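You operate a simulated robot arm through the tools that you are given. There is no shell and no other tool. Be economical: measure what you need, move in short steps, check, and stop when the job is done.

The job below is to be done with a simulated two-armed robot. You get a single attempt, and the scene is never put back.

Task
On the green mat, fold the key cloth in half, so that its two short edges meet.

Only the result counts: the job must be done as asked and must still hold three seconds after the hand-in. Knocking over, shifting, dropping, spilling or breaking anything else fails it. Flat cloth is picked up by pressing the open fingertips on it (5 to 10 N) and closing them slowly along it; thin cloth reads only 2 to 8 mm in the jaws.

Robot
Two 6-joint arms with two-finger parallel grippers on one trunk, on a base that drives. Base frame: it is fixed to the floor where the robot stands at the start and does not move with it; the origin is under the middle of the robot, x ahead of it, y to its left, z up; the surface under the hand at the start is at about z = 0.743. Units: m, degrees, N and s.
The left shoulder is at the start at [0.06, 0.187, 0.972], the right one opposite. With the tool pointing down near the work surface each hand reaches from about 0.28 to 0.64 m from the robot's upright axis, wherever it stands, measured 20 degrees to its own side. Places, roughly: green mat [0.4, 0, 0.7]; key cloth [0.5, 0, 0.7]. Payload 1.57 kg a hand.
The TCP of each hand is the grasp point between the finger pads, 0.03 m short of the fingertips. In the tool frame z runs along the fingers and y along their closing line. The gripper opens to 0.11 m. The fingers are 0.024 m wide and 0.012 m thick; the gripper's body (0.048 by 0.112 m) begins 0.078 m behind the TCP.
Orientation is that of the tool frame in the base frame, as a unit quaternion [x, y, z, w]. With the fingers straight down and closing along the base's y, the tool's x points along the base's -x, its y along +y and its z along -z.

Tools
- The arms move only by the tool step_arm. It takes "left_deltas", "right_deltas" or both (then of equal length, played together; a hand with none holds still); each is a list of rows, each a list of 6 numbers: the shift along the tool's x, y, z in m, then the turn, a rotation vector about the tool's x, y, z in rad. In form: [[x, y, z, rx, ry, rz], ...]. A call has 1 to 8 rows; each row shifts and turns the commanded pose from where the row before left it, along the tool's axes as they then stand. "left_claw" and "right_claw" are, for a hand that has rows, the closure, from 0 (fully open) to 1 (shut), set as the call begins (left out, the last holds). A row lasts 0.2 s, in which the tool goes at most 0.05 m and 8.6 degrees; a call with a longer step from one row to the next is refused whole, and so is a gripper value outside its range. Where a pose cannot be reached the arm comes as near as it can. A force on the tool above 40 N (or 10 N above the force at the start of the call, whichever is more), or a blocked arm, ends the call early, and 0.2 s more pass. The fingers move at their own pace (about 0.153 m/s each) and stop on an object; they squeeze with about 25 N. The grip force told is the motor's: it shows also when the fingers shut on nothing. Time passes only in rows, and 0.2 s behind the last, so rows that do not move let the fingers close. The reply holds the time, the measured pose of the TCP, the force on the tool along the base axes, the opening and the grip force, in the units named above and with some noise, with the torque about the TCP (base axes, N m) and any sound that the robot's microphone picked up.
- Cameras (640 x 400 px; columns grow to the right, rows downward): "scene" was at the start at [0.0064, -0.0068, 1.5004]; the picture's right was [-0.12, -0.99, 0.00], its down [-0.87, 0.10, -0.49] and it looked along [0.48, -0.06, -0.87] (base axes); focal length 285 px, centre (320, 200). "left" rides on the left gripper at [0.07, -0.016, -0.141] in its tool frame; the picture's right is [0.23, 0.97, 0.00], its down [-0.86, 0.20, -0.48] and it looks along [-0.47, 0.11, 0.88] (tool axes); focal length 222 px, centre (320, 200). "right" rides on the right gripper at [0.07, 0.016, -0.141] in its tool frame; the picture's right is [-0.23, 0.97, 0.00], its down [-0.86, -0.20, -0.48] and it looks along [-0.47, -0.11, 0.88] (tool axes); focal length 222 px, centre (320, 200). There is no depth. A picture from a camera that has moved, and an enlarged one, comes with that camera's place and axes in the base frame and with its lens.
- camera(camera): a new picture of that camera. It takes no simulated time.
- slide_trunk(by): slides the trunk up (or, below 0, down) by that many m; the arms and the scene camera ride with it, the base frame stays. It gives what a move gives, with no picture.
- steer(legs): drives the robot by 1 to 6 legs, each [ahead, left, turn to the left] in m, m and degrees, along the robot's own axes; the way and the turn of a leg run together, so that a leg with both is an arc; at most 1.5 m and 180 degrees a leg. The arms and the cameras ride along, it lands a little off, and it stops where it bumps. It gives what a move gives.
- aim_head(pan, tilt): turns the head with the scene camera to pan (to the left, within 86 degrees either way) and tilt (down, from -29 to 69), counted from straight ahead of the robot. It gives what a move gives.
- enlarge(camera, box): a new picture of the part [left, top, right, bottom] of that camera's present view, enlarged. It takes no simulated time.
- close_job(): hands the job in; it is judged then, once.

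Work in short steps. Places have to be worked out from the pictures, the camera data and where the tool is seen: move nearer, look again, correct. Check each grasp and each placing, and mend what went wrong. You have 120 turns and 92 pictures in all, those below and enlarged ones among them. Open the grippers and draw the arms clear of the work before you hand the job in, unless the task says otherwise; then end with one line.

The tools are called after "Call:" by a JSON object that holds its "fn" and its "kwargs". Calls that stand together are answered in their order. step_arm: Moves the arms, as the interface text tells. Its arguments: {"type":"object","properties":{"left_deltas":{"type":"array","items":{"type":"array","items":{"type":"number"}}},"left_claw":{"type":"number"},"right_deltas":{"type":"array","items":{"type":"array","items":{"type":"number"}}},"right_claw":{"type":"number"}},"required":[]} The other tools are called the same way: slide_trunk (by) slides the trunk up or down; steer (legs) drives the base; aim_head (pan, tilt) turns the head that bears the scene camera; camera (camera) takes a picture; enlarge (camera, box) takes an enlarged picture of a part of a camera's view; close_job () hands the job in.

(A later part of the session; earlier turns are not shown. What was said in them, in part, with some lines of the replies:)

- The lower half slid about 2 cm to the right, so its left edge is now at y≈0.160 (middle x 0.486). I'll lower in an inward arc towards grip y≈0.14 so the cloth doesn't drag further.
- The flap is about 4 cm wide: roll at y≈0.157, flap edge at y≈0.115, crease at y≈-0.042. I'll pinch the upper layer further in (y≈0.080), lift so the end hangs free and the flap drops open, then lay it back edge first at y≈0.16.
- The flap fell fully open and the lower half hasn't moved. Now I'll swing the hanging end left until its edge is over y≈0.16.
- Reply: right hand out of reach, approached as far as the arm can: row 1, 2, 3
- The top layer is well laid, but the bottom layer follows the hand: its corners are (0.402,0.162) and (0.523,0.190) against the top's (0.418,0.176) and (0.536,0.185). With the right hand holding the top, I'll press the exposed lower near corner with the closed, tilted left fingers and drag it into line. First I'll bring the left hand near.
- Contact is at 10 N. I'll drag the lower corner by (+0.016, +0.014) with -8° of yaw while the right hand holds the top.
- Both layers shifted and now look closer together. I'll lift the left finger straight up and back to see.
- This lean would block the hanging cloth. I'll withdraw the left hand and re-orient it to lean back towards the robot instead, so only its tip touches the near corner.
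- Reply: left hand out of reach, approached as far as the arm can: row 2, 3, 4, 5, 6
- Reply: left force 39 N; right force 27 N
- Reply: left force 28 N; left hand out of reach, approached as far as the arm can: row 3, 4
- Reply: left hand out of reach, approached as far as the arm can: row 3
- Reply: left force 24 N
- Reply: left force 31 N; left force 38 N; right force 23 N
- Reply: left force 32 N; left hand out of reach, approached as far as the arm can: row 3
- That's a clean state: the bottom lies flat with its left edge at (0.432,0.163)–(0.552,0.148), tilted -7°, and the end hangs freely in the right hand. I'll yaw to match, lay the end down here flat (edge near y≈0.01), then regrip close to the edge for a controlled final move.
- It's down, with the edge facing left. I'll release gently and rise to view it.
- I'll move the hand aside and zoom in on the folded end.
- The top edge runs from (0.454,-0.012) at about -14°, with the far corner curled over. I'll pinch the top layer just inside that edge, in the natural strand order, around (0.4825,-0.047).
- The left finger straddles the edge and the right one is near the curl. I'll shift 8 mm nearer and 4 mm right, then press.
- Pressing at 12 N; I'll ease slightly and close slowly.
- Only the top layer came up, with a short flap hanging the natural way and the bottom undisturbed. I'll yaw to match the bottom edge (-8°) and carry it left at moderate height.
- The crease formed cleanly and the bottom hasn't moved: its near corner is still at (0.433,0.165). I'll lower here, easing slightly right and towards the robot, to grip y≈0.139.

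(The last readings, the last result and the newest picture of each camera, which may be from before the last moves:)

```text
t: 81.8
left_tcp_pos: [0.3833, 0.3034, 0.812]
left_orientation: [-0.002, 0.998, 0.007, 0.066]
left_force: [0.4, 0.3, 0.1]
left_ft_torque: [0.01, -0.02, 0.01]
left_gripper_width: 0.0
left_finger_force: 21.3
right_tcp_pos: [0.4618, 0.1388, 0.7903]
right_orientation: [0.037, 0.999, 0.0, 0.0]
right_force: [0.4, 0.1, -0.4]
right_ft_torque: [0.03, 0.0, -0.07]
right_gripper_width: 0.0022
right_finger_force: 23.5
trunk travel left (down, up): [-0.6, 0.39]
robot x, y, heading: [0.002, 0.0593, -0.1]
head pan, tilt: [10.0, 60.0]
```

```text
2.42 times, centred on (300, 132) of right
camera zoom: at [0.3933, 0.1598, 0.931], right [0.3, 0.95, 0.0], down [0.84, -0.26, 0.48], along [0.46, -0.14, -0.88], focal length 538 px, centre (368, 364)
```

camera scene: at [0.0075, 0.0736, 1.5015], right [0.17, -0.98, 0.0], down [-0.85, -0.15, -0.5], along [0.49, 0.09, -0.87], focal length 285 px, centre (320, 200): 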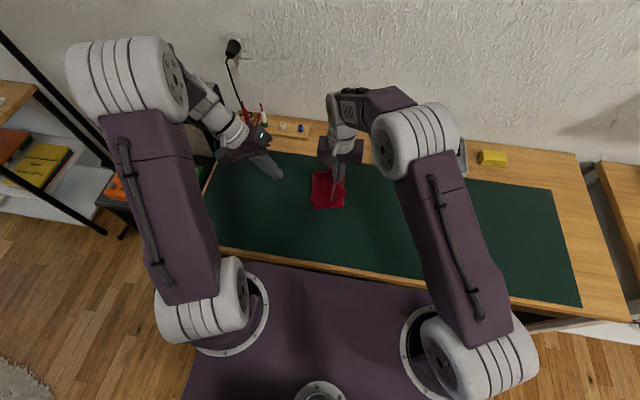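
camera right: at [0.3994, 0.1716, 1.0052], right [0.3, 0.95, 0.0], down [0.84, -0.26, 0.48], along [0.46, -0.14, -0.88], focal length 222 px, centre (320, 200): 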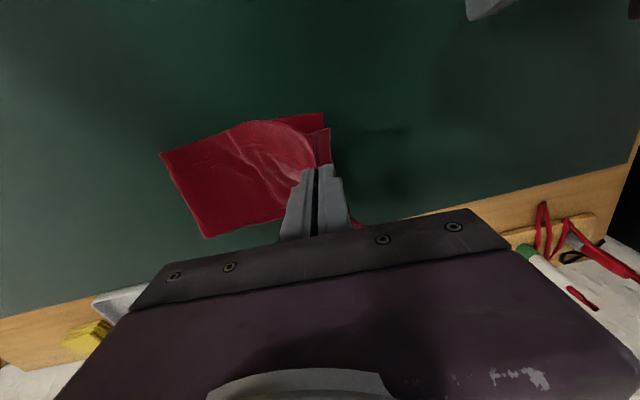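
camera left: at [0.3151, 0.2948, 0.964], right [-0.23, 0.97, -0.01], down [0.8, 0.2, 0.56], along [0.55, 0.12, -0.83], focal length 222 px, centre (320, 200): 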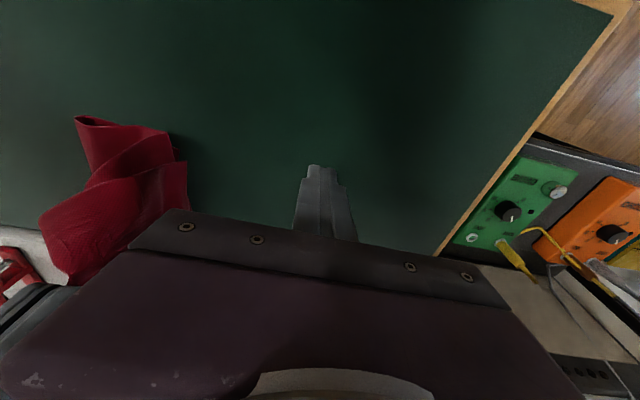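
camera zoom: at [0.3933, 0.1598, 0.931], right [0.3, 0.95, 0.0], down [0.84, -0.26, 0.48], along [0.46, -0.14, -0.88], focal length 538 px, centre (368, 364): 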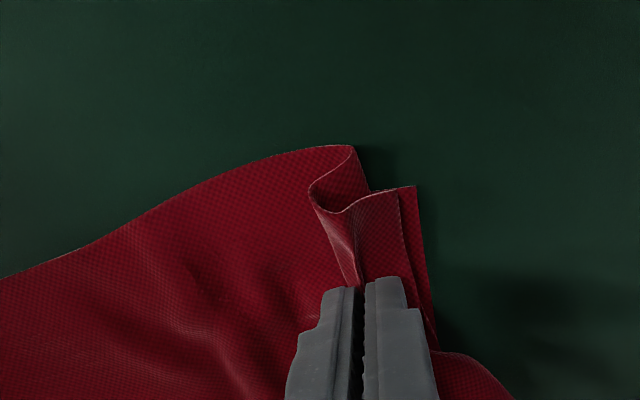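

The top edge lies parallel to the bottom one, about 6–8 mm short of it, with some slack in an S behind the pinch. I'll lower slightly, shift 5 mm left, release and look.

Call:
{"fn": "step_arm", "kwargs": {"right_deltas": [[0, 0.005, 0.004, 0, 0, 0], [0, 0, 0.004, 0, 0, 0], [0, 0, 0, 0, 0, 0]]}}

Call:
{"fn": "step_arm", "kwargs": {"right_deltas": [[0, 0, 0, 0, 0, 0], [0, 0, -0.01, 0, 0, 0], [0, 0, -0.03, 0, 0, 0], [0, 0, -0.04, 0, 0, 0], [0, -0.02, -0.04, 0, 0, 0], [0, -0.04, 0, 0, 0, 0], [0, -0.04, 0, 0, 0, 0], [0, -0.04, 0, 0, 0, 0]], "right_claw": 0.75}}

Call:
{"fn": "enlarge", "kwargs": {"camera": "scene", "box": [262, 150, 374, 220]}}

```text
t: 82.6
left_tcp_pos: [0.3819, 0.3036, 0.8117]
left_orientation: [0.0, 0.998, 0.006, 0.065]
left_force: [-0.4, -0.7, 0.0]
left_ft_torque: [-0.01, 0.0, 0.01]
left_gripper_width: 0.0
left_finger_force: 21.4
right_tcp_pos: [0.4619, 0.1422, 0.7803]
right_orientation: [0.037, 0.999, -0.001, 0.0]
right_force: [-0.7, 0.7, 0.5]
right_ft_torque: [0.0, 0.01, -0.01]
right_gripper_width: 0.0021
right_finger_force: 23.9
trunk travel left (down, up): [-0.6, 0.39]
robot x, y, heading: [-0.0034, 0.0636, 0.1]
head pan, tilt: [10.0, 60.0]
```

```text
t: 84.4
left_tcp_pos: [0.3814, 0.3025, 0.8127]
left_orientation: [-0.001, 0.998, 0.007, 0.065]
left_force: [-0.1, 0.4, 0.4]
left_ft_torque: [0.02, 0.03, 0.04]
left_gripper_width: 0.0
left_finger_force: 21.4
right_tcp_pos: [0.4527, 0.0007, 0.9016]
right_orientation: [0.038, 0.999, 0.001, 0.0]
right_force: [-0.6, -0.4, 0.2]
right_ft_torque: [0.05, 0.0, -0.01]
right_gripper_width: 0.0275
right_finger_force: 0.0
trunk travel left (down, up): [-0.6, 0.39]
robot x, y, heading: [0.0007, 0.0581, 0.1]
head pan, tilt: [10.0, 60.0]
```

```text
5.71 times, centred on (318, 185) of scene
camera zoom: at [0.0066, 0.071, 1.5015], right [0.17, -0.98, 0.0], down [-0.85, -0.15, -0.5], along [0.49, 0.09, -0.87], focal length 1630 px, centre (331, 286)
```

zoom: 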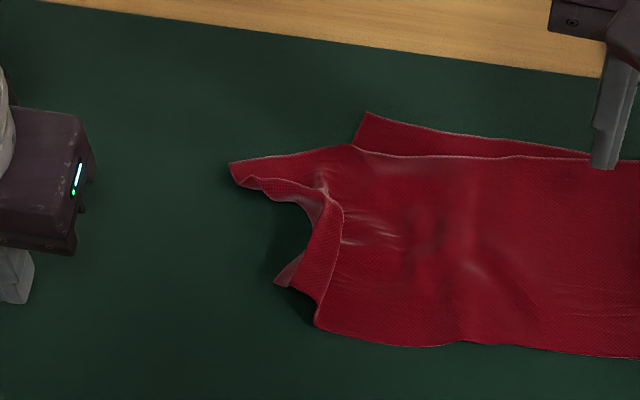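

The top's left end is partly rolled and its far side overshoots. I'll take one clear view from the wrist camera.

Call:
{"fn": "enlarge", "kwargs": {"camera": "right", "box": [240, 20, 560, 220]}}

```text
2.00 times, centred on (400, 120) of right
camera zoom: at [0.3841, 0.022, 1.0429], right [0.3, 0.95, 0.0], down [0.84, -0.26, 0.48], along [0.46, -0.14, -0.88], focal length 444 px, centre (160, 360)
```

zoom: 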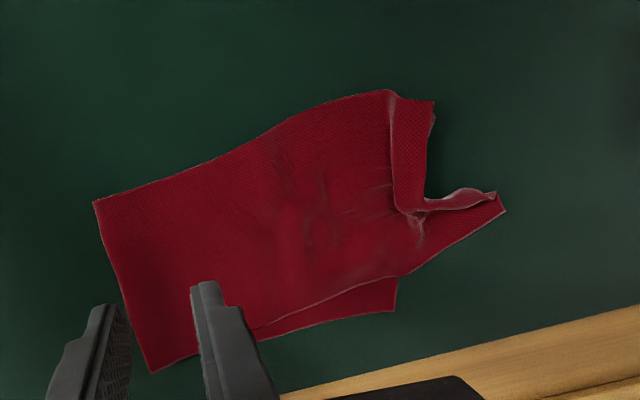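

Now it's clear: the crease runs (0.417,-0.032)–(0.549,-0.035), which is 3 cm too far left because I overshot at height. The top edge's middle is near (0.477,0.172). I'll re-pinch at that edge middle, lift, go back right to restore the crease, then land along the arc without overshooting.

Call:
{"fn": "step_arm", "kwargs": {"right_deltas": [[-0.0056, 0.0353, 0.01, 0, 0, 0], [-0.0056, 0.0353, 0.02, 0, 0, 0], [-0.0056, 0.0353, 0.02, 0, 0, 0], [-0.0056, 0.0353, 0.02, 0, 0, 0], [0, 0, 0.015, 0, 0, -0.08], [0, 0, 0.015, 0, 0, -0.08], [0, 0, 0, 0, 0, 0]], "right_claw": 0.7}}

Call:
{"fn": "enlarge", "kwargs": {"camera": "right", "box": [200, 50, 440, 200]}}

```text
t: 86.0
left_tcp_pos: [0.3831, 0.3035, 0.8117]
left_orientation: [-0.001, 0.998, 0.007, 0.066]
left_force: [-0.3, -0.1, -0.2]
left_ft_torque: [0.02, -0.01, -0.02]
left_gripper_width: 0.0002
left_finger_force: 20.9
right_tcp_pos: [0.486, 0.1407, 0.8012]
right_orientation: [-0.043, 0.999, 0.0, 0.0]
right_force: [0.6, -0.1, 0.4]
right_ft_torque: [-0.01, -0.02, 0.04]
right_gripper_width: 0.0329
right_finger_force: 0.1
trunk travel left (down, up): [-0.6, 0.39]
robot x, y, heading: [-0.0018, 0.06, -0.1]
head pan, tilt: [10.0, 60.0]
```

```text
2.67 times, centred on (320, 125) of right
camera zoom: at [0.416, 0.1517, 0.9425], right [0.14, 0.99, 0.0], down [0.87, -0.13, 0.48], along [0.47, -0.07, -0.88], focal length 592 px, centre (320, 400)
```

zoom: 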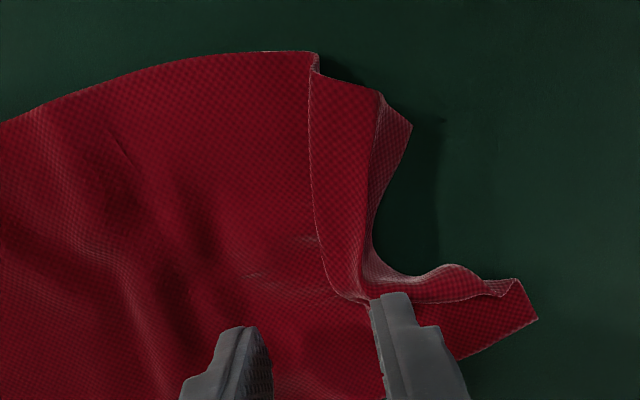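

The top edge is folded back about 2 cm on its near half. I'll pinch just inside it, lift so the flap drops, and lay it down cleanly further right before the final pinch at the edge.

Call:
{"fn": "step_arm", "kwargs": {"right_deltas": [[0, -0.006, 0, 0, 0, 0], [0, 0, 0.012, 0, 0, 0], [0, 0, 0.009, 0, 0, 0], [0, 0, 0.003, 0, 0, 0], [0, 0, 0, 0, 0, 0]]}}

Call:
{"fn": "step_arm", "kwargs": {"right_deltas": [[0, 0, 0.001, 0, 0, 0], [0, 0, 0.0008, 0, 0, 0], [0, 0, 0, 0, 0, 0]]}}

```text
t: 87.2
left_tcp_pos: [0.3827, 0.3039, 0.8113]
left_orientation: [-0.002, 0.998, 0.007, 0.065]
left_force: [0.2, -0.9, -0.1]
left_ft_torque: [0.03, -0.01, 0.0]
left_gripper_width: 0.0
left_finger_force: 21.3
right_tcp_pos: [0.4862, 0.1346, 0.7785]
right_orientation: [-0.042, 0.999, -0.001, 0.0]
right_force: [0.3, 0.2, -0.9]
right_ft_torque: [0.0, -0.02, 0.0]
right_gripper_width: 0.0329
right_finger_force: 0.1
trunk travel left (down, up): [-0.6, 0.39]
robot x, y, heading: [0.0003, 0.0597, 0.3]
head pan, tilt: [10.0, 60.0]
```

```text
t: 88.0
left_tcp_pos: [0.3826, 0.3025, 0.8121]
left_orientation: [-0.002, 0.998, 0.007, 0.065]
left_force: [0.0, -0.1, -0.5]
left_ft_torque: [-0.01, 0.01, -0.01]
left_gripper_width: 0.0002
left_finger_force: 22.2
right_tcp_pos: [0.4867, 0.1355, 0.7763]
right_orientation: [-0.042, 0.999, 0.0, 0.001]
right_force: [0.2, -1.4, 4.8]
right_ft_torque: [0.1, 0.02, 0.01]
right_gripper_width: 0.0323
right_finger_force: 0.1
trunk travel left (down, up): [-0.6, 0.39]
robot x, y, heading: [0.0001, 0.0625, -0.1]
head pan, tilt: [10.0, 60.0]
```

I have light contact. I'll add half a millimetre, close slowly, then lift while moving right.

Call:
{"fn": "step_arm", "kwargs": {"right_deltas": [[0, 0, 0.0005, 0, 0, 0]], "right_claw": 0.77}}

Call:
{"fn": "step_arm", "kwargs": {"right_deltas": [[0, 0, 0, 0, 0, 0]], "right_claw": 0.85}}

Call:
{"fn": "step_arm", "kwargs": {"right_deltas": [[0, 0, 0, 0, 0, 0], [0, 0, 0, 0, 0, 0]], "right_claw": 1.0}}

Call:
{"fn": "step_arm", "kwargs": {"right_deltas": [[0, 0, -0.025, 0, 0, 0], [0, 0, -0.03, 0, 0, 0], [0, -0.01, -0.03, 0, 0, 0], [0, -0.02, -0.03, 0, 0, 0], [0, -0.03, -0.02, 0, 0, 0.105], [0, -0.03, 0, 0, 0, 0.105], [0, 0, 0, 0, 0, 0]]}}

Call:
{"fn": "enlarge", "kwargs": {"camera": "scene", "box": [260, 120, 388, 220]}}

```text
t: 88.4
left_tcp_pos: [0.3823, 0.3029, 0.8124]
left_orientation: [-0.001, 0.998, 0.006, 0.066]
left_force: [0.8, 0.3, 0.6]
left_ft_torque: [-0.02, 0.01, 0.0]
left_gripper_width: 0.0
left_finger_force: 21.1
right_tcp_pos: [0.4859, 0.1352, 0.7769]
right_orientation: [-0.042, 0.999, 0.0, 0.001]
right_force: [1.5, -1.5, 7.8]
right_ft_torque: [0.07, 0.03, -0.01]
right_gripper_width: 0.0245
right_finger_force: 0.0
trunk travel left (down, up): [-0.6, 0.39]
robot x, y, heading: [-0.004, 0.0594, 0.3]
head pan, tilt: [10.0, 60.0]
```

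```text
t: 88.8
left_tcp_pos: [0.3823, 0.303, 0.8123]
left_orientation: [-0.001, 0.998, 0.008, 0.067]
left_force: [-0.4, 0.6, -0.2]
left_ft_torque: [-0.03, 0.0, -0.02]
left_gripper_width: 0.0
left_finger_force: 20.9
right_tcp_pos: [0.486, 0.1363, 0.7762]
right_orientation: [-0.041, 0.999, 0.0, 0.001]
right_force: [1.7, 1.5, 8.6]
right_ft_torque: [0.17, 0.05, -0.04]
right_gripper_width: 0.0175
right_finger_force: 0.6
trunk travel left (down, up): [-0.6, 0.39]
robot x, y, heading: [0.0008, 0.0635, -0.1]
head pan, tilt: [10.0, 60.0]
```

```text
t: 89.4
left_tcp_pos: [0.3806, 0.3035, 0.8127]
left_orientation: [-0.002, 0.998, 0.006, 0.066]
left_force: [-0.1, 0.6, 0.3]
left_ft_torque: [0.0, 0.02, 0.02]
left_gripper_width: 0.0001
left_finger_force: 21.8
right_tcp_pos: [0.4849, 0.1364, 0.7765]
right_orientation: [-0.042, 0.999, 0.001, 0.001]
right_force: [1.9, -0.7, 12.3]
right_ft_torque: [0.09, 0.05, 0.03]
right_gripper_width: 0.0021
right_finger_force: 23.7
trunk travel left (down, up): [-0.6, 0.39]
robot x, y, heading: [-0.0028, 0.0603, -0.4]
head pan, tilt: [10.0, 60.0]
```

```text
t: 91.0
left_tcp_pos: [0.3826, 0.3032, 0.8116]
left_orientation: [-0.002, 0.998, 0.007, 0.066]
left_force: [-0.8, -0.1, -0.2]
left_ft_torque: [0.0, 0.0, -0.01]
left_gripper_width: 0.0001
left_finger_force: 21.1
right_tcp_pos: [0.4904, 0.0453, 0.9092]
right_orientation: [0.064, 0.998, 0.0, 0.001]
right_force: [-0.6, 0.5, 0.3]
right_ft_torque: [-0.02, -0.01, 0.05]
right_gripper_width: 0.0023
right_finger_force: 23.6
trunk travel left (down, up): [-0.6, 0.39]
robot x, y, heading: [0.0002, 0.0593, -0.0]
head pan, tilt: [10.0, 60.0]
```

```text
4.00 times, centred on (324, 170) of scene
camera zoom: at [0.0071, 0.0731, 1.5015], right [0.17, -0.98, 0.0], down [-0.85, -0.15, -0.5], along [0.49, 0.09, -0.87], focal length 1141 px, centre (304, 320)
```

zoom: 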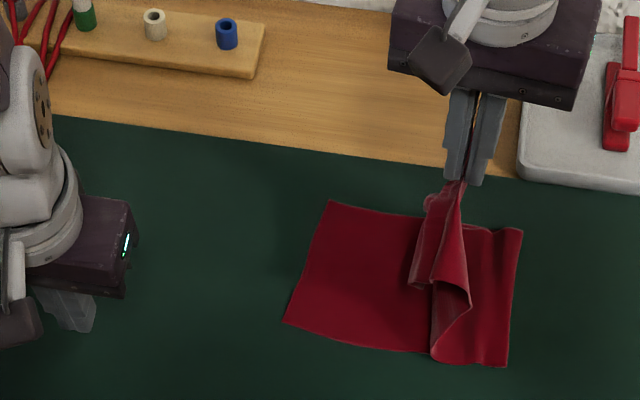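

The bottom is intact at (0.434,0.163) and the flap hangs free. I'll lay it down to the right, edge first.

Call:
{"fn": "step_arm", "kwargs": {"right_deltas": [[0, -0.02, 0.02, 0, 0, 0], [0, -0.02, 0.025, 0, 0, 0], [0, -0.015, 0.025, 0, 0, 0], [0, -0.02, 0.015, 0, 0, 0], [0, -0.018, 0.018, 0, 0, 0], [0, -0.012, 0.015, 0, 0, 0], [0, -0.004, 0.01, 0, 0, 0], [0, 0, 0, 0, 0, 0]]}}

Call:
{"fn": "step_arm", "kwargs": {"right_deltas": [[0, 0, 0, 0, 0, 0], [0, 0, 0, 0, 0, 0], [0, 0, -0.03, 0, 0, 0], [0, 0, -0.04, 0, 0, 0], [0, -0.03, -0.04, 0, 0, 0], [0, -0.04, 0, 0, 0, 0], [0, -0.04, 0, 0, 0, 0]], "right_claw": 0.72}}

Call:
{"fn": "enlarge", "kwargs": {"camera": "scene", "box": [290, 150, 402, 220]}}

```text
t: 92.8
left_tcp_pos: [0.3824, 0.3021, 0.8123]
left_orientation: [-0.002, 0.998, 0.007, 0.065]
left_force: [-0.3, 0.5, -0.8]
left_ft_torque: [-0.02, 0.0, 0.03]
left_gripper_width: 0.0
left_finger_force: 21.2
right_tcp_pos: [0.4761, -0.0635, 0.7814]
right_orientation: [0.063, 0.998, 0.0, 0.001]
right_force: [0.8, -0.6, -0.4]
right_ft_torque: [0.02, 0.02, 0.02]
right_gripper_width: 0.002
right_finger_force: 23.7
trunk travel left (down, up): [-0.6, 0.39]
robot x, y, heading: [-0.0014, 0.0554, -0.1]
head pan, tilt: [10.0, 60.0]
```

```text
t: 94.4
left_tcp_pos: [0.3828, 0.3034, 0.8125]
left_orientation: [-0.002, 0.998, 0.008, 0.065]
left_force: [-0.2, -0.4, -0.3]
left_ft_torque: [0.01, -0.03, 0.01]
left_gripper_width: 0.0001
left_finger_force: 21.0
right_tcp_pos: [0.4626, -0.1728, 0.8935]
right_orientation: [0.062, 0.998, 0.001, 0.001]
right_force: [0.4, -0.1, 0.3]
right_ft_torque: [0.01, 0.01, -0.02]
right_gripper_width: 0.031
right_finger_force: 0.0
trunk travel left (down, up): [-0.6, 0.39]
robot x, y, heading: [-0.0016, 0.0566, 0.2]
head pan, tilt: [10.0, 60.0]
```

```text
5.71 times, centred on (346, 185) of scene
camera zoom: at [0.0066, 0.071, 1.5015], right [0.17, -0.98, 0.0], down [-0.85, -0.15, -0.5], along [0.49, 0.09, -0.87], focal length 1630 px, centre (171, 286)
```

zoom: 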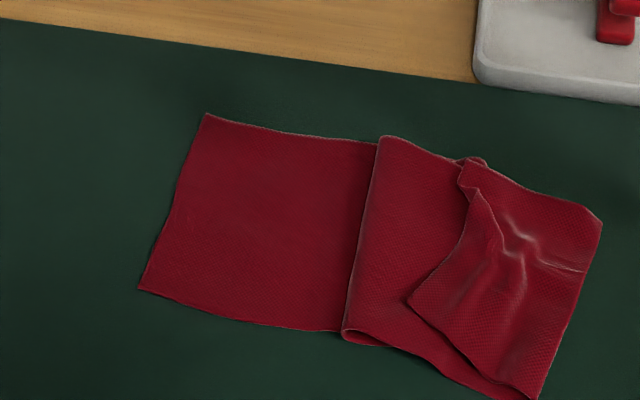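

A Z-fold formed because the crease didn't follow the hand back. I'll re-pinch at the same ridge (0.490,-0.035), lift and go much further right before laying it down, as in the earlier clean case.

Call:
{"fn": "step_arm", "kwargs": {"right_deltas": [[-0.004, 0.045, 0.02, 0, 0, 0], [-0.004, 0.045, 0.03, 0, 0, 0], [-0.003, 0.045, 0.03, 0, 0, 0], [0, 0, 0.025, 0, 0, 0], [0, 0, 0.008, 0, 0, 0], [0, 0, 0.002, 0, 0, 0], [0, 0, 0, 0, 0, 0]], "right_claw": 0.65}}

Call:
{"fn": "step_arm", "kwargs": {"right_deltas": [[0, 0, 0.001, 0, 0, 0], [0, 0, 0, 0, 0, 0]]}}

```text
refused: row 2 steps farther than a row can; nothing moved
```

```text
t: 95.0
left_tcp_pos: [0.3828, 0.304, 0.8121]
left_orientation: [-0.001, 0.998, 0.007, 0.066]
left_force: [0.1, 0.6, 0.3]
left_ft_torque: [0.0, 0.0, 0.01]
left_gripper_width: 0.0
left_finger_force: 21.6
right_tcp_pos: [0.4642, -0.1713, 0.8933]
right_orientation: [0.062, 0.998, 0.0, 0.0]
right_force: [-0.2, 0.2, -0.6]
right_ft_torque: [0.03, 0.04, 0.01]
right_gripper_width: 0.0308
right_finger_force: 0.1
trunk travel left (down, up): [-0.6, 0.39]
robot x, y, heading: [0.0026, 0.0596, -0.1]
head pan, tilt: [10.0, 60.0]
```

The rows were too long, so I'll use shorter ones.

Call:
{"fn": "step_arm", "kwargs": {"right_deltas": [[-0.002, 0.035, 0.02, 0, 0, 0], [-0.002, 0.035, 0.02, 0, 0, 0], [-0.002, 0.035, 0.02, 0, 0, 0], [-0.001, 0.034, 0.02, 0, 0, 0], [0, 0, 0.02, 0, 0, 0], [0, 0, 0.012, 0, 0, 0], [0, 0, 0.003, 0, 0, 0], [0, 0, 0, 0, 0, 0]], "right_claw": 0.68}}

```text
t: 96.8
left_tcp_pos: [0.3821, 0.3038, 0.8115]
left_orientation: [-0.002, 0.998, 0.007, 0.065]
left_force: [0.4, 0.2, -0.7]
left_ft_torque: [0.0, 0.01, 0.02]
left_gripper_width: 0.0001
left_finger_force: 21.7
right_tcp_pos: [0.4873, -0.0343, 0.7758]
right_orientation: [0.063, 0.998, 0.0, 0.001]
right_force: [-0.1, 0.6, 5.8]
right_ft_torque: [0.15, -0.08, 0.02]
right_gripper_width: 0.0355
right_finger_force: 0.3
trunk travel left (down, up): [-0.6, 0.39]
robot x, y, heading: [0.0002, 0.0595, 0.1]
head pan, tilt: [10.0, 60.0]
```

Contact is 5.8 N. I'll close slowly, lift, and travel right.

Call:
{"fn": "step_arm", "kwargs": {"right_deltas": [[0, 0, 0.0002, 0, 0, 0]], "right_claw": 0.76}}

Call:
{"fn": "step_arm", "kwargs": {"right_deltas": [[0, 0, 0, 0, 0, 0]], "right_claw": 0.84}}

Call:
{"fn": "step_arm", "kwargs": {"right_deltas": [[0, 0, 0, 0, 0, 0], [0, 0, 0, 0, 0, 0]], "right_claw": 1.0}}

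Call:
{"fn": "step_arm", "kwargs": {"right_deltas": [[0, 0, -0.03, 0, 0, 0], [0, 0, -0.035, 0, 0, 0], [0, -0.015, -0.035, 0, 0, 0], [0, -0.035, -0.02, 0, 0, 0], [0, -0.04, 0, 0, 0, 0], [0, -0.035, 0, 0, 0, 0], [0, 0, 0, 0, 0, 0]]}}

Call:
{"fn": "enlarge", "kwargs": {"camera": "scene", "box": [290, 120, 418, 220]}}

```text
t: 97.2
left_tcp_pos: [0.383, 0.3032, 0.8115]
left_orientation: [-0.002, 0.998, 0.007, 0.065]
left_force: [0.1, -1.1, 0.4]
left_ft_torque: [-0.03, 0.01, -0.02]
left_gripper_width: 0.0
left_finger_force: 21.1
right_tcp_pos: [0.4872, -0.0344, 0.7764]
right_orientation: [0.063, 0.998, 0.0, -0.001]
right_force: [0.0, -1.6, 4.3]
right_ft_torque: [0.12, -0.08, -0.05]
right_gripper_width: 0.0256
right_finger_force: 0.0
trunk travel left (down, up): [-0.6, 0.39]
robot x, y, heading: [0.0013, 0.0608, -0.3]
head pan, tilt: [10.0, 60.0]
```

```text
t: 97.6
left_tcp_pos: [0.3824, 0.3022, 0.8116]
left_orientation: [-0.001, 0.998, 0.008, 0.065]
left_force: [-0.9, 0.1, -0.5]
left_ft_torque: [-0.02, 0.02, 0.01]
left_gripper_width: 0.0
left_finger_force: 20.8
right_tcp_pos: [0.4869, -0.0348, 0.7769]
right_orientation: [0.063, 0.998, 0.0, 0.0]
right_force: [-0.8, -1.1, 4.1]
right_ft_torque: [-0.01, -0.03, 0.0]
right_gripper_width: 0.0169
right_finger_force: 0.1
trunk travel left (down, up): [-0.6, 0.39]
robot x, y, heading: [0.0022, 0.0572, 0.1]
head pan, tilt: [10.0, 60.0]
```

```text
t: 98.2
left_tcp_pos: [0.3819, 0.3033, 0.8116]
left_orientation: [-0.002, 0.998, 0.006, 0.066]
left_force: [-0.6, 0.0, 0.3]
left_ft_torque: [0.0, -0.01, -0.01]
left_gripper_width: 0.0
left_finger_force: 21.3
right_tcp_pos: [0.487, -0.0341, 0.7771]
right_orientation: [0.064, 0.998, 0.0, 0.0]
right_force: [0.3, 0.8, 4.2]
right_ft_torque: [0.02, -0.03, 0.01]
right_gripper_width: 0.0027
right_finger_force: 24.3
trunk travel left (down, up): [-0.6, 0.39]
robot x, y, heading: [0.0003, 0.0608, 0.1]
head pan, tilt: [10.0, 60.0]
```

```text
t: 99.8
left_tcp_pos: [0.3823, 0.3035, 0.8125]
left_orientation: [-0.001, 0.998, 0.006, 0.065]
left_force: [0.6, 0.5, -0.3]
left_ft_torque: [-0.01, -0.03, -0.01]
left_gripper_width: 0.0001
left_finger_force: 21.4
right_tcp_pos: [0.4709, -0.1582, 0.897]
right_orientation: [0.063, 0.998, -0.001, -0.001]
right_force: [0.0, -0.2, 0.8]
right_ft_torque: [-0.02, 0.0, 0.01]
right_gripper_width: 0.0028
right_finger_force: 24.0
trunk travel left (down, up): [-0.6, 0.39]
robot x, y, heading: [-0.002, 0.0605, -0.1]
head pan, tilt: [10.0, 60.0]
```

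```text
4.00 times, centred on (354, 170) of scene
camera zoom: at [0.0071, 0.0732, 1.5015], right [0.17, -0.98, 0.0], down [-0.85, -0.15, -0.5], along [0.49, 0.09, -0.87], focal length 1141 px, centre (184, 320)
```

zoom: 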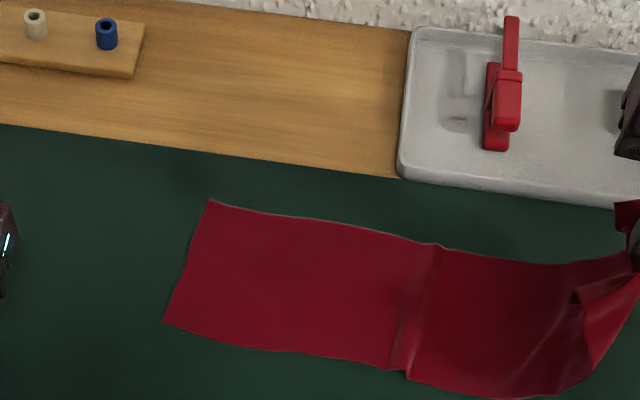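

It's nearly fully unfolded and the bottom is flat. I'll lay the flap down here edge first, release, and look.

Call:
{"fn": "step_arm", "kwargs": {"right_deltas": [[0, 0, 0.03, 0, 0, 0], [0, -0.003, 0.03, 0, 0, 0], [0, -0.018, 0.015, 0, 0, 0], [0, -0.018, 0.018, 0, 0, 0], [0, -0.012, 0.015, 0, 0, 0], [0, -0.004, 0.008, 0, 0, 0], [0, 0, 0, 0, 0, 0]]}}

Call:
{"fn": "step_arm", "kwargs": {"right_deltas": [[0, 0, 0, 0, 0, 0], [0, 0, 0, 0, 0, 0], [0, 0, -0.03, 0, 0, 0], [0, 0, -0.04, 0, 0, 0], [0, 0, -0.04, 0, 0, 0], [0.0, -0.03, -0.03, 0, 0, 0], [0, 0, 0, 0, 0, 0]], "right_claw": 0.75}}

Call:
{"fn": "enlarge", "kwargs": {"camera": "right", "box": [240, 40, 480, 190]}}

```text
t: 101.4
left_tcp_pos: [0.3827, 0.3043, 0.8131]
left_orientation: [-0.002, 0.998, 0.007, 0.066]
left_force: [-0.2, 0.3, 0.4]
left_ft_torque: [-0.02, -0.02, 0.02]
left_gripper_width: 0.0
left_finger_force: 21.5
right_tcp_pos: [0.4648, -0.2129, 0.7798]
right_orientation: [0.063, 0.998, 0.0, 0.0]
right_force: [0.3, 0.5, 1.3]
right_ft_torque: [0.0, -0.02, 0.0]
right_gripper_width: 0.0029
right_finger_force: 24.3
trunk travel left (down, up): [-0.6, 0.39]
robot x, y, heading: [-0.0013, 0.0612, 0.1]
head pan, tilt: [10.0, 60.0]
```

```text
t: 103.0
left_tcp_pos: [0.3816, 0.3036, 0.8108]
left_orientation: [-0.001, 0.998, 0.007, 0.065]
left_force: [0.2, 0.4, -0.3]
left_ft_torque: [-0.01, -0.02, -0.03]
left_gripper_width: 0.0
left_finger_force: 21.2
right_tcp_pos: [0.4618, -0.2414, 0.9201]
right_orientation: [0.062, 0.998, -0.001, 0.0]
right_force: [-0.2, -0.2, 0.0]
right_ft_torque: [0.0, 0.0, 0.0]
right_gripper_width: 0.0276
right_finger_force: 0.1
trunk travel left (down, up): [-0.6, 0.39]
robot x, y, heading: [-0.0009, 0.0574, -0.2]
head pan, tilt: [10.0, 60.0]
```

```text
2.67 times, centred on (360, 115) of right
camera zoom: at [0.3948, -0.2157, 1.0608], right [0.35, 0.94, 0.0], down [0.82, -0.31, 0.48], along [0.45, -0.17, -0.88], focal length 592 px, centre (213, 427)
```

zoom: 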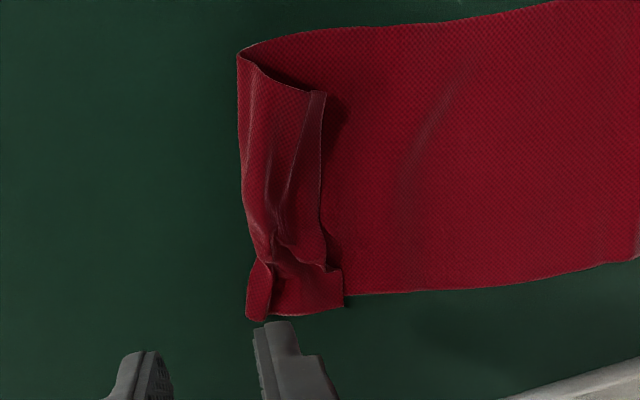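

The cloth is open, with only a 4 cm strip of the right end folded over; its edge faces left, mid (0.46,-0.174). That's the natural pinch. I'll grip this strip 2 cm inside its edge, centred.

Call:
{"fn": "step_arm", "kwargs": {"right_deltas": [[0.0035, 0.015, 0.03, 0, 0, 0], [0.0035, 0.015, 0.035, 0, 0, 0], [0.0035, 0.015, 0.035, 0, 0, 0], [0, 0, 0.03, 0, 0, 0], [0, 0, 0.01, 0, 0, 0], [0, 0, 0.002, 0, 0, 0], [0, 0, 0, 0, 0, 0]], "right_claw": 0.77}}

Call:
{"fn": "step_arm", "kwargs": {"right_deltas": [[0, 0, 0.0012, 0, 0, 0], [0, 0, 0, 0, 0, 0]]}}

```text
t: 104.6
left_tcp_pos: [0.382, 0.3036, 0.8108]
left_orientation: [-0.001, 0.998, 0.006, 0.065]
left_force: [-0.4, 0.3, -0.2]
left_ft_torque: [0.01, 0.0, -0.04]
left_gripper_width: 0.0
left_finger_force: 21.5
right_tcp_pos: [0.4565, -0.1967, 0.777]
right_orientation: [0.063, 0.998, 0.001, 0.0]
right_force: [0.1, -0.2, 0.6]
right_ft_torque: [-0.03, 0.02, 0.02]
right_gripper_width: 0.0251
right_finger_force: 0.1
trunk travel left (down, up): [-0.6, 0.39]
robot x, y, heading: [-0.001, 0.0594, -0.1]
head pan, tilt: [10.0, 60.0]
```

```text
t: 105.2
left_tcp_pos: [0.3826, 0.3034, 0.8112]
left_orientation: [-0.002, 0.998, 0.007, 0.066]
left_force: [0.0, -0.6, 0.4]
left_ft_torque: [0.02, 0.04, 0.0]
left_gripper_width: 0.0
left_finger_force: 21.3
right_tcp_pos: [0.4558, -0.1975, 0.7761]
right_orientation: [0.062, 0.998, 0.0, 0.0]
right_force: [0.2, -0.3, 0.5]
right_ft_torque: [0.01, -0.02, 0.02]
right_gripper_width: 0.0251
right_finger_force: 0.0
trunk travel left (down, up): [-0.6, 0.39]
robot x, y, heading: [-0.0017, 0.0574, -0.1]
head pan, tilt: [10.0, 60.0]
```

Nearly in contact; one more millimetre, then close slowly.

Call:
{"fn": "step_arm", "kwargs": {"right_deltas": [[0, 0, 0.0012, 0, 0, 0], [0, 0, 0, 0, 0, 0]]}}

Call:
{"fn": "step_arm", "kwargs": {"right_deltas": [[0, 0, 0, 0, 0, 0]], "right_claw": 0.83}}

Call:
{"fn": "step_arm", "kwargs": {"right_deltas": [[0, 0, 0, 0, 0, 0]], "right_claw": 0.89}}

Call:
{"fn": "step_arm", "kwargs": {"right_deltas": [[0, 0, 0, 0, 0, 0], [0, 0, 0, 0, 0, 0]], "right_claw": 1.0}}

Call:
{"fn": "step_arm", "kwargs": {"right_deltas": [[0, 0.005, -0.025, 0, 0, 0], [0, 0.01, -0.03, 0, 0, 0], [0, 0.02, -0.03, 0, 0, 0], [0, 0.03, -0.02, 0, 0, 0], [0, 0, 0, 0, 0, 0]]}}

Call:
{"fn": "enlarge", "kwargs": {"camera": "right", "box": [200, 30, 520, 230]}}

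```text
t: 105.8
left_tcp_pos: [0.3817, 0.3038, 0.8112]
left_orientation: [-0.002, 0.998, 0.008, 0.065]
left_force: [-0.5, -0.1, -0.1]
left_ft_torque: [-0.02, -0.04, 0.01]
left_gripper_width: 0.0003
left_finger_force: 21.3
right_tcp_pos: [0.4558, -0.1962, 0.7746]
right_orientation: [0.064, 0.998, 0.0, 0.0]
right_force: [-0.5, 1.2, 1.4]
right_ft_torque: [-0.04, 0.01, -0.04]
right_gripper_width: 0.0254
right_finger_force: 0.0
trunk travel left (down, up): [-0.6, 0.39]
robot x, y, heading: [-0.0012, 0.0609, -0.1]
head pan, tilt: [10.0, 60.0]
```

```text
t: 106.2
left_tcp_pos: [0.383, 0.3038, 0.811]
left_orientation: [-0.002, 0.998, 0.007, 0.065]
left_force: [0.5, 0.4, 0.3]
left_ft_torque: [0.01, 0.0, 0.03]
left_gripper_width: 0.0002
left_finger_force: 21.2
right_tcp_pos: [0.4566, -0.1979, 0.775]
right_orientation: [0.063, 0.998, 0.001, 0.0]
right_force: [-0.1, 1.4, 1.8]
right_ft_torque: [0.0, 0.04, 0.0]
right_gripper_width: 0.0179
right_finger_force: 0.2
trunk travel left (down, up): [-0.6, 0.39]
robot x, y, heading: [-0.0007, 0.0585, -0.1]
head pan, tilt: [10.0, 60.0]
```

```text
t: 106.6
left_tcp_pos: [0.3829, 0.3029, 0.8124]
left_orientation: [-0.001, 0.998, 0.006, 0.065]
left_force: [0.3, 0.2, -1.3]
left_ft_torque: [0.0, 0.01, 0.0]
left_gripper_width: 0.0001
left_finger_force: 21.3
right_tcp_pos: [0.4553, -0.197, 0.7762]
right_orientation: [0.062, 0.998, 0.0, 0.0]
right_force: [-1.0, -0.2, 3.1]
right_ft_torque: [-0.01, -0.02, 0.02]
right_gripper_width: 0.0111
right_finger_force: 0.1
trunk travel left (down, up): [-0.6, 0.39]
robot x, y, heading: [-0.0025, 0.0593, 0.2]
head pan, tilt: [10.0, 60.0]
```

```text
t: 107.2
left_tcp_pos: [0.3817, 0.3034, 0.8127]
left_orientation: [-0.002, 0.998, 0.007, 0.066]
left_force: [0.0, 0.1, 0.2]
left_ft_torque: [-0.04, -0.01, -0.01]
left_gripper_width: 0.0
left_finger_force: 21.6
right_tcp_pos: [0.4555, -0.1974, 0.7748]
right_orientation: [0.063, 0.998, 0.001, 0.0]
right_force: [0.1, -0.2, 2.0]
right_ft_torque: [-0.04, 0.02, 0.03]
right_gripper_width: 0.0016
right_finger_force: 23.9
trunk travel left (down, up): [-0.6, 0.39]
robot x, y, heading: [0.0008, 0.0607, 0.0]
head pan, tilt: [10.0, 60.0]
```

```text
t: 108.4
left_tcp_pos: [0.3826, 0.3021, 0.8123]
left_orientation: [-0.001, 0.998, 0.007, 0.066]
left_force: [1.1, 0.0, 0.9]
left_ft_torque: [0.03, 0.04, 0.01]
left_gripper_width: 0.0
left_finger_force: 21.1
right_tcp_pos: [0.4627, -0.1303, 0.8777]
right_orientation: [0.062, 0.998, -0.001, 0.0]
right_force: [0.4, 0.3, -0.4]
right_ft_torque: [-0.01, -0.02, 0.03]
right_gripper_width: 0.0017
right_finger_force: 23.3
trunk travel left (down, up): [-0.6, 0.39]
robot x, y, heading: [-0.0017, 0.0615, 0.2]
head pan, tilt: [10.0, 60.0]
```

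```text
2.00 times, centred on (360, 130) of right
camera zoom: at [0.3964, -0.1049, 1.02], right [0.35, 0.94, 0.0], down [0.82, -0.31, 0.48], along [0.45, -0.17, -0.88], focal length 444 px, centre (240, 340)
```

zoom: 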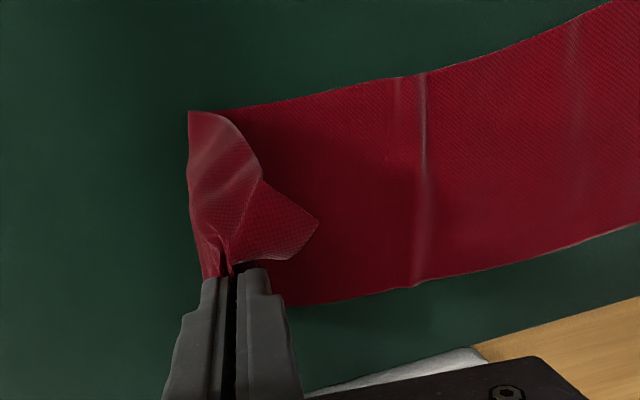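

It's held with the edge hanging freely to the left, roughly centred. I'll carry it left and come down along the arc (final crease ≈ -0.07) without overshooting.

Call:
{"fn": "step_arm", "kwargs": {"right_deltas": [[0.0025, 0.042, -0.005, 0, 0, 0], [0.0025, 0.042, 0, 0, 0, 0], [0.0025, 0.042, 0, 0, 0, 0], [0.0025, 0.042, 0, 0, 0, 0], [0.0025, 0.04, 0.005, 0, 0, 0], [0.0015, 0.02, 0.02, 0, 0, 0], [0.0015, 0.015, 0.025, 0, 0, 0], [0, 0.008, 0.018, 0, 0, 0]]}}

Call:
{"fn": "enlarge", "kwargs": {"camera": "scene", "box": [250, 130, 378, 230]}}

```text
t: 110.2
left_tcp_pos: [0.382, 0.3031, 0.8116]
left_orientation: [-0.001, 0.998, 0.008, 0.066]
left_force: [-0.2, -0.2, 0.5]
left_ft_torque: [-0.01, 0.04, -0.02]
left_gripper_width: 0.0
left_finger_force: 20.8
right_tcp_pos: [0.4818, 0.1199, 0.816]
right_orientation: [0.063, 0.998, 0.0, 0.0]
right_force: [-0.1, -0.4, 1.0]
right_ft_torque: [0.0, -0.01, -0.01]
right_gripper_width: 0.0016
right_finger_force: 23.8
trunk travel left (down, up): [-0.6, 0.39]
robot x, y, heading: [-0.0004, 0.0606, 0.0]
head pan, tilt: [10.0, 60.0]
```

```text
4.00 times, centred on (314, 180) of scene
camera zoom: at [0.0073, 0.0726, 1.5015], right [0.17, -0.98, 0.0], down [-0.85, -0.15, -0.5], along [0.49, 0.09, -0.87], focal length 1141 px, centre (344, 280)
```

zoom: 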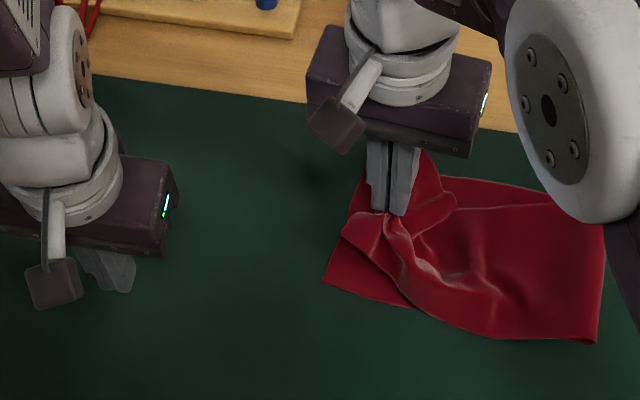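

The crease is clean, the bottom hasn't moved, and the edge is near its target. I'll lower the last bit to the landing point and look from the wrist camera.

Call:
{"fn": "step_arm", "kwargs": {"right_deltas": [[0, 0.006, 0.012, 0, 0, 0], [0, 0.005, 0.012, 0, 0, 0], [0, 0.002, 0.008, 0, 0, 0], [0, 0, 0, 0, 0, 0]]}}

Call:
{"fn": "enlarge", "kwargs": {"camera": "right", "box": [160, 40, 440, 215]}}

```text
t: 111.2
left_tcp_pos: [0.3834, 0.304, 0.8123]
left_orientation: [-0.001, 0.998, 0.007, 0.065]
left_force: [0.2, 0.6, -0.8]
left_ft_torque: [0.02, 0.0, 0.01]
left_gripper_width: 0.0001
left_finger_force: 21.6
right_tcp_pos: [0.4815, 0.1315, 0.7859]
right_orientation: [0.062, 0.998, 0.0, 0.0]
right_force: [-0.6, 0.6, -0.3]
right_ft_torque: [-0.01, -0.01, 0.0]
right_gripper_width: 0.0018
right_finger_force: 23.0
trunk travel left (down, up): [-0.6, 0.39]
robot x, y, heading: [-0.0003, 0.061, 0.1]
head pan, tilt: [10.0, 60.0]
```

```text
2.29 times, centred on (300, 128) of right
camera zoom: at [0.4154, 0.157, 0.9271], right [0.35, 0.94, 0.0], down [0.82, -0.31, 0.48], along [0.45, -0.17, -0.88], focal length 508 px, centre (366, 366)
```

zoom: 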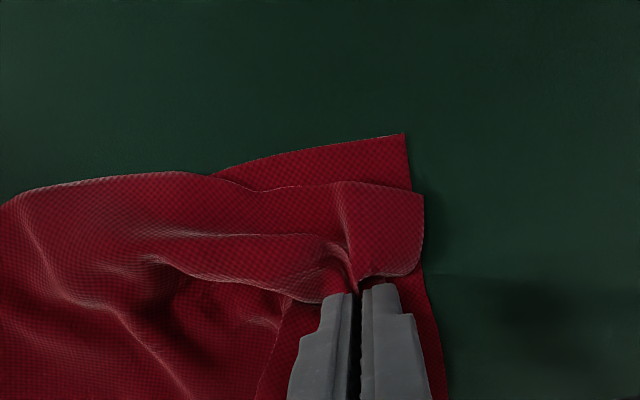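

The top's near corner is at (0.452,0.164) and the bottom's at (0.432,0.164), so y matches and the top is gathered or shifted 2 cm in +x. I'll lift 1.5 cm, shift 1.5 cm towards the robot, set down and release.

Call:
{"fn": "step_arm", "kwargs": {"right_deltas": [[0, 0, -0.015, 0, 0, 0], [0.008, 0.001, -0.005, 0, 0, 0], [0.008, 0.001, 0, 0, 0, 0], [0, 0, 0.015, 0, 0, 0], [0, 0, 0.01, 0, 0, 0], [0, 0, 0, 0, 0, 0]]}}

Call:
{"fn": "step_arm", "kwargs": {"right_deltas": [[0, 0, 0, 0, 0, 0], [0, 0, 0, 0, 0, 0], [0, 0, -0.03, 0, 0, 0], [0, 0, -0.04, 0, 0, 0], [0, -0.02, -0.04, 0, 0, 0], [0, -0.04, 0, 0, 0, 0], [0, -0.04, 0, 0, 0, 0], [0, -0.04, 0, 0, 0, 0]], "right_claw": 0.75}}

Call:
{"fn": "enlarge", "kwargs": {"camera": "right", "box": [240, 20, 560, 220]}}

```text
t: 112.6
left_tcp_pos: [0.3822, 0.3027, 0.8112]
left_orientation: [-0.001, 0.998, 0.006, 0.065]
left_force: [0.5, 0.4, 0.8]
left_ft_torque: [0.0, -0.01, 0.01]
left_gripper_width: 0.0
left_finger_force: 21.3
right_tcp_pos: [0.4662, 0.137, 0.7795]
right_orientation: [0.063, 0.998, 0.0, 0.0]
right_force: [0.5, 0.2, 0.8]
right_ft_torque: [-0.01, 0.01, -0.01]
right_gripper_width: 0.0021
right_finger_force: 23.5
trunk travel left (down, up): [-0.6, 0.39]
robot x, y, heading: [-0.0007, 0.0583, 0.1]
head pan, tilt: [10.0, 60.0]
```

```text
t: 114.4
left_tcp_pos: [0.3815, 0.3032, 0.8122]
left_orientation: [0.0, 0.998, 0.007, 0.066]
left_force: [-0.6, 1.0, 0.2]
left_ft_torque: [0.02, -0.02, 0.0]
left_gripper_width: 0.0
left_finger_force: 20.9
right_tcp_pos: [0.4493, -0.0025, 0.8923]
right_orientation: [0.063, 0.998, 0.001, 0.0]
right_force: [0.2, -1.1, 0.0]
right_ft_torque: [0.02, 0.02, 0.0]
right_gripper_width: 0.0274
right_finger_force: 0.0
trunk travel left (down, up): [-0.6, 0.39]
robot x, y, heading: [-0.0048, 0.0582, 0.0]
head pan, tilt: [10.0, 60.0]
```

```text
2.00 times, centred on (400, 120) of right
camera zoom: at [0.3816, 0.0224, 1.0333], right [0.35, 0.94, 0.0], down [0.82, -0.31, 0.48], along [0.45, -0.17, -0.88], focal length 444 px, centre (160, 360)
```

zoom: 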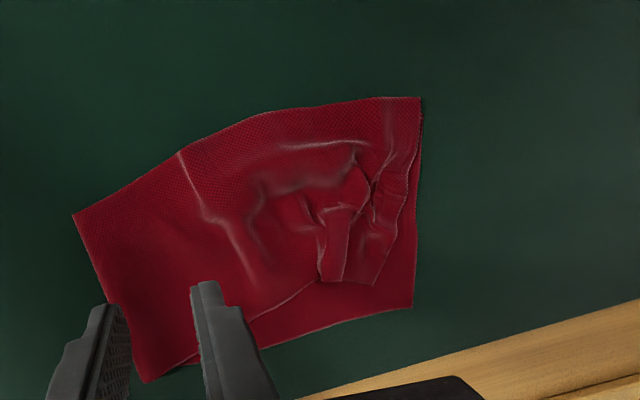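

The near half now matches: both near corners lie together. Only the top's far corner is pulled in, at (0.526,0.124) against (0.551,0.147). I'll pinch just inside that far edge, with closing perpendicular to it (yaw ≈ -30°), and pull the corner out.

Call:
{"fn": "step_arm", "kwargs": {"right_deltas": [[-0.0097, 0.0309, 0.01, 0, 0, 0], [-0.0097, 0.0309, 0.01, 0, 0, 0], [-0.0097, 0.0309, 0.01, 0, 0, 0], [-0.0097, 0.0309, 0.01, 0, 0, 0], [0, 0, 0.015, 0, 0, 0.133], [0, 0, 0.015, 0, 0, 0.133], [0, 0, 0.015, 0, 0, 0.133], [0, 0, 0, 0, 0, 0]], "right_claw": 0.78}}

Call:
{"fn": "enlarge", "kwargs": {"camera": "right", "box": [200, 40, 440, 215]}}

```text
t: 116.2
left_tcp_pos: [0.3832, 0.3029, 0.812]
left_orientation: [-0.001, 0.998, 0.007, 0.066]
left_force: [-0.3, 0.3, -0.5]
left_ft_torque: [0.04, 0.0, 0.01]
left_gripper_width: 0.0001
left_finger_force: 21.3
right_tcp_pos: [0.5033, 0.1136, 0.8061]
right_orientation: [0.261, 0.965, 0.0, 0.0]
right_force: [0.7, -0.4, 1.1]
right_ft_torque: [-0.01, 0.01, 0.01]
right_gripper_width: 0.0241
right_finger_force: 0.1
trunk travel left (down, up): [-0.6, 0.39]
robot x, y, heading: [0.0017, 0.0616, -0.1]
head pan, tilt: [10.0, 60.0]
```

```text
2.29 times, centred on (320, 128) of right
camera zoom: at [0.4513, 0.1631, 0.9469], right [0.69, 0.73, 0.0], down [0.64, -0.6, 0.48], along [0.35, -0.33, -0.88], focal length 508 px, centre (320, 366)
```

zoom: 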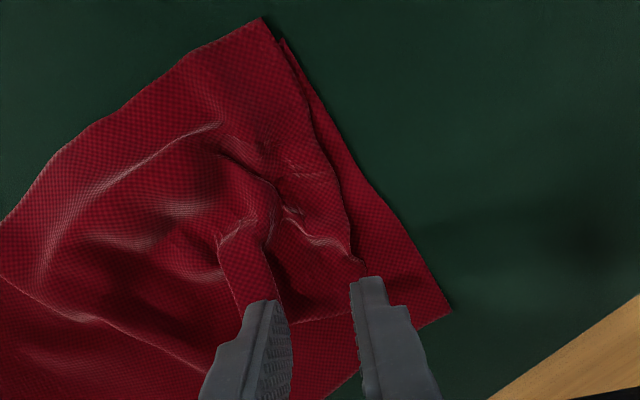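

The outer finger would land barely on the top's corner, so I'll shift 4 mm inward and 4 mm nearer, then press and close.

Call:
{"fn": "step_arm", "kwargs": {"right_deltas": [[0.004, -0.004, 0.01, 0, 0, 0], [0, 0, 0.014, 0, 0, 0], [0, 0, 0.004, 0, 0, 0], [0, 0, 0.0015, 0, 0, 0], [0, 0, 0, 0, 0, 0]]}}

```text
t: 117.4
left_tcp_pos: [0.3821, 0.3034, 0.8117]
left_orientation: [-0.001, 0.998, 0.007, 0.066]
left_force: [-0.7, 0.0, -1.0]
left_ft_torque: [0.04, -0.02, 0.03]
left_gripper_width: 0.0
left_finger_force: 21.2
right_tcp_pos: [0.4971, 0.113, 0.777]
right_orientation: [0.26, 0.966, 0.0, 0.001]
right_force: [0.6, 0.2, 6.7]
right_ft_torque: [-0.12, 0.0, -0.03]
right_gripper_width: 0.0236
right_finger_force: 0.0
trunk travel left (down, up): [-0.6, 0.39]
robot x, y, heading: [-0.001, 0.0601, 0.2]
head pan, tilt: [10.0, 60.0]
```

Good contact at 6.7 N. I'll close slowly, lift 2 cm, move the corner out by (0.027,0.024), and lower again.

Call:
{"fn": "step_arm", "kwargs": {"right_deltas": [[0, 0, 0, 0, 0, 0]], "right_claw": 0.84}}

Call:
{"fn": "step_arm", "kwargs": {"right_deltas": [[0, 0, 0, 0, 0, 0]], "right_claw": 0.9}}

Call:
{"fn": "step_arm", "kwargs": {"right_deltas": [[0, 0, 0, 0, 0, 0], [0, 0, 0, 0, 0, 0]], "right_claw": 1.0}}

Call:
{"fn": "step_arm", "kwargs": {"right_deltas": [[0, 0, -0.015, 0, 0, 0], [0, 0, -0.015, 0, 0, 0], [-0.006, 0.017, -0.005, 0, 0, 0], [-0.006, 0.018, 0, 0, 0, 0], [0, 0, 0, 0, 0, 0]]}}

Call:
{"fn": "enlarge", "kwargs": {"camera": "scene", "box": [262, 140, 374, 220]}}

```text
t: 117.8
left_tcp_pos: [0.3802, 0.304, 0.8121]
left_orientation: [-0.003, 0.998, 0.008, 0.066]
left_force: [0.3, 0.6, -0.4]
left_ft_torque: [0.01, 0.01, -0.03]
left_gripper_width: 0.0002
left_finger_force: 21.4
right_tcp_pos: [0.4979, 0.1126, 0.7767]
right_orientation: [0.259, 0.966, 0.0, 0.001]
right_force: [0.6, 0.9, 6.1]
right_ft_torque: [-0.08, 0.02, 0.02]
right_gripper_width: 0.017
right_finger_force: 0.0
trunk travel left (down, up): [-0.6, 0.39]
robot x, y, heading: [0.0014, 0.0579, 0.2]
head pan, tilt: [10.0, 60.0]
```

```text
t: 118.2
left_tcp_pos: [0.3819, 0.3039, 0.8132]
left_orientation: [-0.001, 0.998, 0.007, 0.066]
left_force: [0.3, 1.1, 0.0]
left_ft_torque: [0.02, 0.01, 0.02]
left_gripper_width: 0.0001
left_finger_force: 21.0
right_tcp_pos: [0.4974, 0.1135, 0.7765]
right_orientation: [0.259, 0.966, 0.0, 0.001]
right_force: [0.4, 0.6, 5.9]
right_ft_torque: [-0.07, -0.05, 0.04]
right_gripper_width: 0.011
right_finger_force: 0.1
trunk travel left (down, up): [-0.6, 0.39]
robot x, y, heading: [-0.0031, 0.0618, -0.0]
head pan, tilt: [10.0, 60.0]
```

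```text
t: 118.8
left_tcp_pos: [0.3821, 0.3031, 0.8121]
left_orientation: [-0.001, 0.998, 0.007, 0.067]
left_force: [0.2, 0.3, -0.1]
left_ft_torque: [0.01, 0.01, 0.0]
left_gripper_width: 0.0
left_finger_force: 21.6
right_tcp_pos: [0.4971, 0.1116, 0.7777]
right_orientation: [0.259, 0.966, 0.001, 0.0]
right_force: [-0.9, -0.2, 6.2]
right_ft_torque: [-0.03, 0.08, 0.02]
right_gripper_width: 0.0024
right_finger_force: 23.8
trunk travel left (down, up): [-0.6, 0.39]
robot x, y, heading: [-0.0026, 0.0584, -0.1]
head pan, tilt: [10.0, 60.0]
```

```text
t: 120.0
left_tcp_pos: [0.3826, 0.3036, 0.8125]
left_orientation: [-0.001, 0.998, 0.007, 0.066]
left_force: [-0.1, -0.4, 0.0]
left_ft_torque: [0.02, 0.01, 0.0]
left_gripper_width: 0.0
left_finger_force: 21.9
right_tcp_pos: [0.5243, 0.1367, 0.8111]
right_orientation: [0.26, 0.965, 0.0, 0.0]
right_force: [-0.2, 0.3, -1.3]
right_ft_torque: [0.03, -0.01, 0.01]
right_gripper_width: 0.002
right_finger_force: 23.6
trunk travel left (down, up): [-0.6, 0.39]
robot x, y, heading: [-0.0015, 0.0584, -0.1]
head pan, tilt: [10.0, 60.0]
```

```text
5.00 times, centred on (318, 180) of scene
camera zoom: at [0.0066, 0.0722, 1.5015], right [0.17, -0.98, 0.0], down [-0.85, -0.15, -0.5], along [0.49, 0.09, -0.87], focal length 1426 px, centre (330, 300)
```

zoom: 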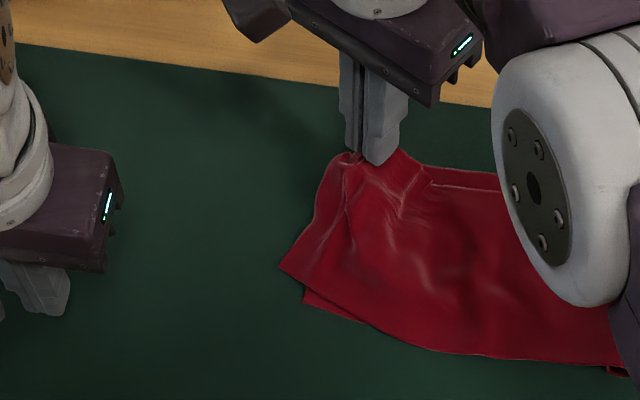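

The top has smoothed out. Its edge now overshoots by about 1–1.5 cm, so I'll move back (-0.006,-0.012), lower, release and retract.

Call:
{"fn": "step_arm", "kwargs": {"right_deltas": [[0, -0.0134, 0.006, 0, 0, 0], [0, 0, 0.012, 0, 0, 0], [0, 0, 0.012, 0, 0, 0], [0, 0, 0.002, 0, 0, 0], [0, 0, 0, 0, 0, 0]]}}

Call:
{"fn": "step_arm", "kwargs": {"right_deltas": [[0, 0, 0, 0, 0, 0], [0, 0, 0, 0, 0, 0], [0, 0, -0.03, 0, 0, 0], [0, 0, -0.045, 0, 0, 0], [0, 0, -0.045, 0, 0, 0], [0.03, -0.03, 0, 0, 0, 0], [0.03, -0.03, 0, 0, 0, 0], [0.03, -0.03, 0, 0, 0, 0]], "right_claw": 0.75}}

Call:
{"fn": "enlarge", "kwargs": {"camera": "right", "box": [200, 0, 520, 200]}}

```text
t: 121.2
left_tcp_pos: [0.3811, 0.3036, 0.8129]
left_orientation: [-0.002, 0.998, 0.008, 0.067]
left_force: [0.4, -0.1, -0.8]
left_ft_torque: [-0.01, 0.0, -0.02]
left_gripper_width: 0.0003
left_finger_force: 21.3
right_tcp_pos: [0.5173, 0.1256, 0.7797]
right_orientation: [0.26, 0.966, 0.001, 0.001]
right_force: [-0.2, 2.1, 8.4]
right_ft_torque: [0.05, 0.03, 0.02]
right_gripper_width: 0.0023
right_finger_force: 23.2
trunk travel left (down, up): [-0.6, 0.39]
robot x, y, heading: [0.0009, 0.0597, -0.2]
head pan, tilt: [10.0, 60.0]
```

```text
t: 123.0
left_tcp_pos: [0.3814, 0.3037, 0.8121]
left_orientation: [-0.001, 0.998, 0.006, 0.067]
left_force: [-0.6, -0.3, 0.4]
left_ft_torque: [-0.01, -0.03, 0.01]
left_gripper_width: 0.0001
left_finger_force: 21.8
right_tcp_pos: [0.3934, 0.0933, 0.8998]
right_orientation: [0.261, 0.965, 0.0, 0.001]
right_force: [0.0, 0.0, 0.0]
right_ft_torque: [0.01, -0.02, 0.01]
right_gripper_width: 0.0274
right_finger_force: 0.0
trunk travel left (down, up): [-0.6, 0.39]
robot x, y, heading: [0.0044, 0.0593, -0.1]
head pan, tilt: [10.0, 60.0]
```

```text
refused: no pictures are left
```

No pictures are left, and the last view showed both edges within about a centimetre after the correction. I'll open both grippers and draw both arms clear without touching anything.

Call:
{"fn": "step_arm", "kwargs": {"right_deltas": [[0, -0.02, -0.04, 0, 0, 0], [0, -0.03, -0.03, 0, 0, 0], [0, -0.04, 0, 0, 0, 0], [0, -0.04, 0, 0, 0, 0], [0, 0, 0, 0, 0, 0]], "left_deltas": [[0, 0, -0.04, 0, 0, 0], [0, 0, -0.04, 0, 0, 0], [0, 0.01, -0.04, 0, 0, 0], [0, 0.01, -0.03, 0, 0, 0], [0, 0, 0, 0, 0, 0]], "right_claw": 0.0, "left_claw": 0.0}}

```text
t: 124.2
left_tcp_pos: [0.3645, 0.321, 0.9602]
left_orientation: [-0.001, 0.998, 0.005, 0.066]
left_force: [0.0, 0.1, -0.2]
left_ft_torque: [-0.01, 0.02, 0.02]
left_gripper_width: 0.1099
left_finger_force: 0.1
right_tcp_pos: [0.3301, -0.0196, 0.9706]
right_orientation: [0.259, 0.966, -0.001, 0.0]
right_force: [-0.2, 0.4, 0.1]
right_ft_torque: [-0.05, -0.01, 0.0]
right_gripper_width: 0.1099
right_finger_force: 0.1
trunk travel left (down, up): [-0.6, 0.39]
robot x, y, heading: [0.0004, 0.0592, -0.0]
head pan, tilt: [10.0, 60.0]
```

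Both arms are clear with the grippers open, so I'm handing in.

Call:
{"fn": "close_job", "kwargs": {}}

```text
The job is handed in.
```

I folded the key cloth in half on the green mat and handed it in, but I couldn't check the final result because I had used up all my pictures. In the last view, the two short edges were about 1–2 cm apart at the near corner, and the far corner was hidden. I then made one more small correction without seeing it. The top layer may still be slightly wrinkled, and I didn't notice anything else being moved.
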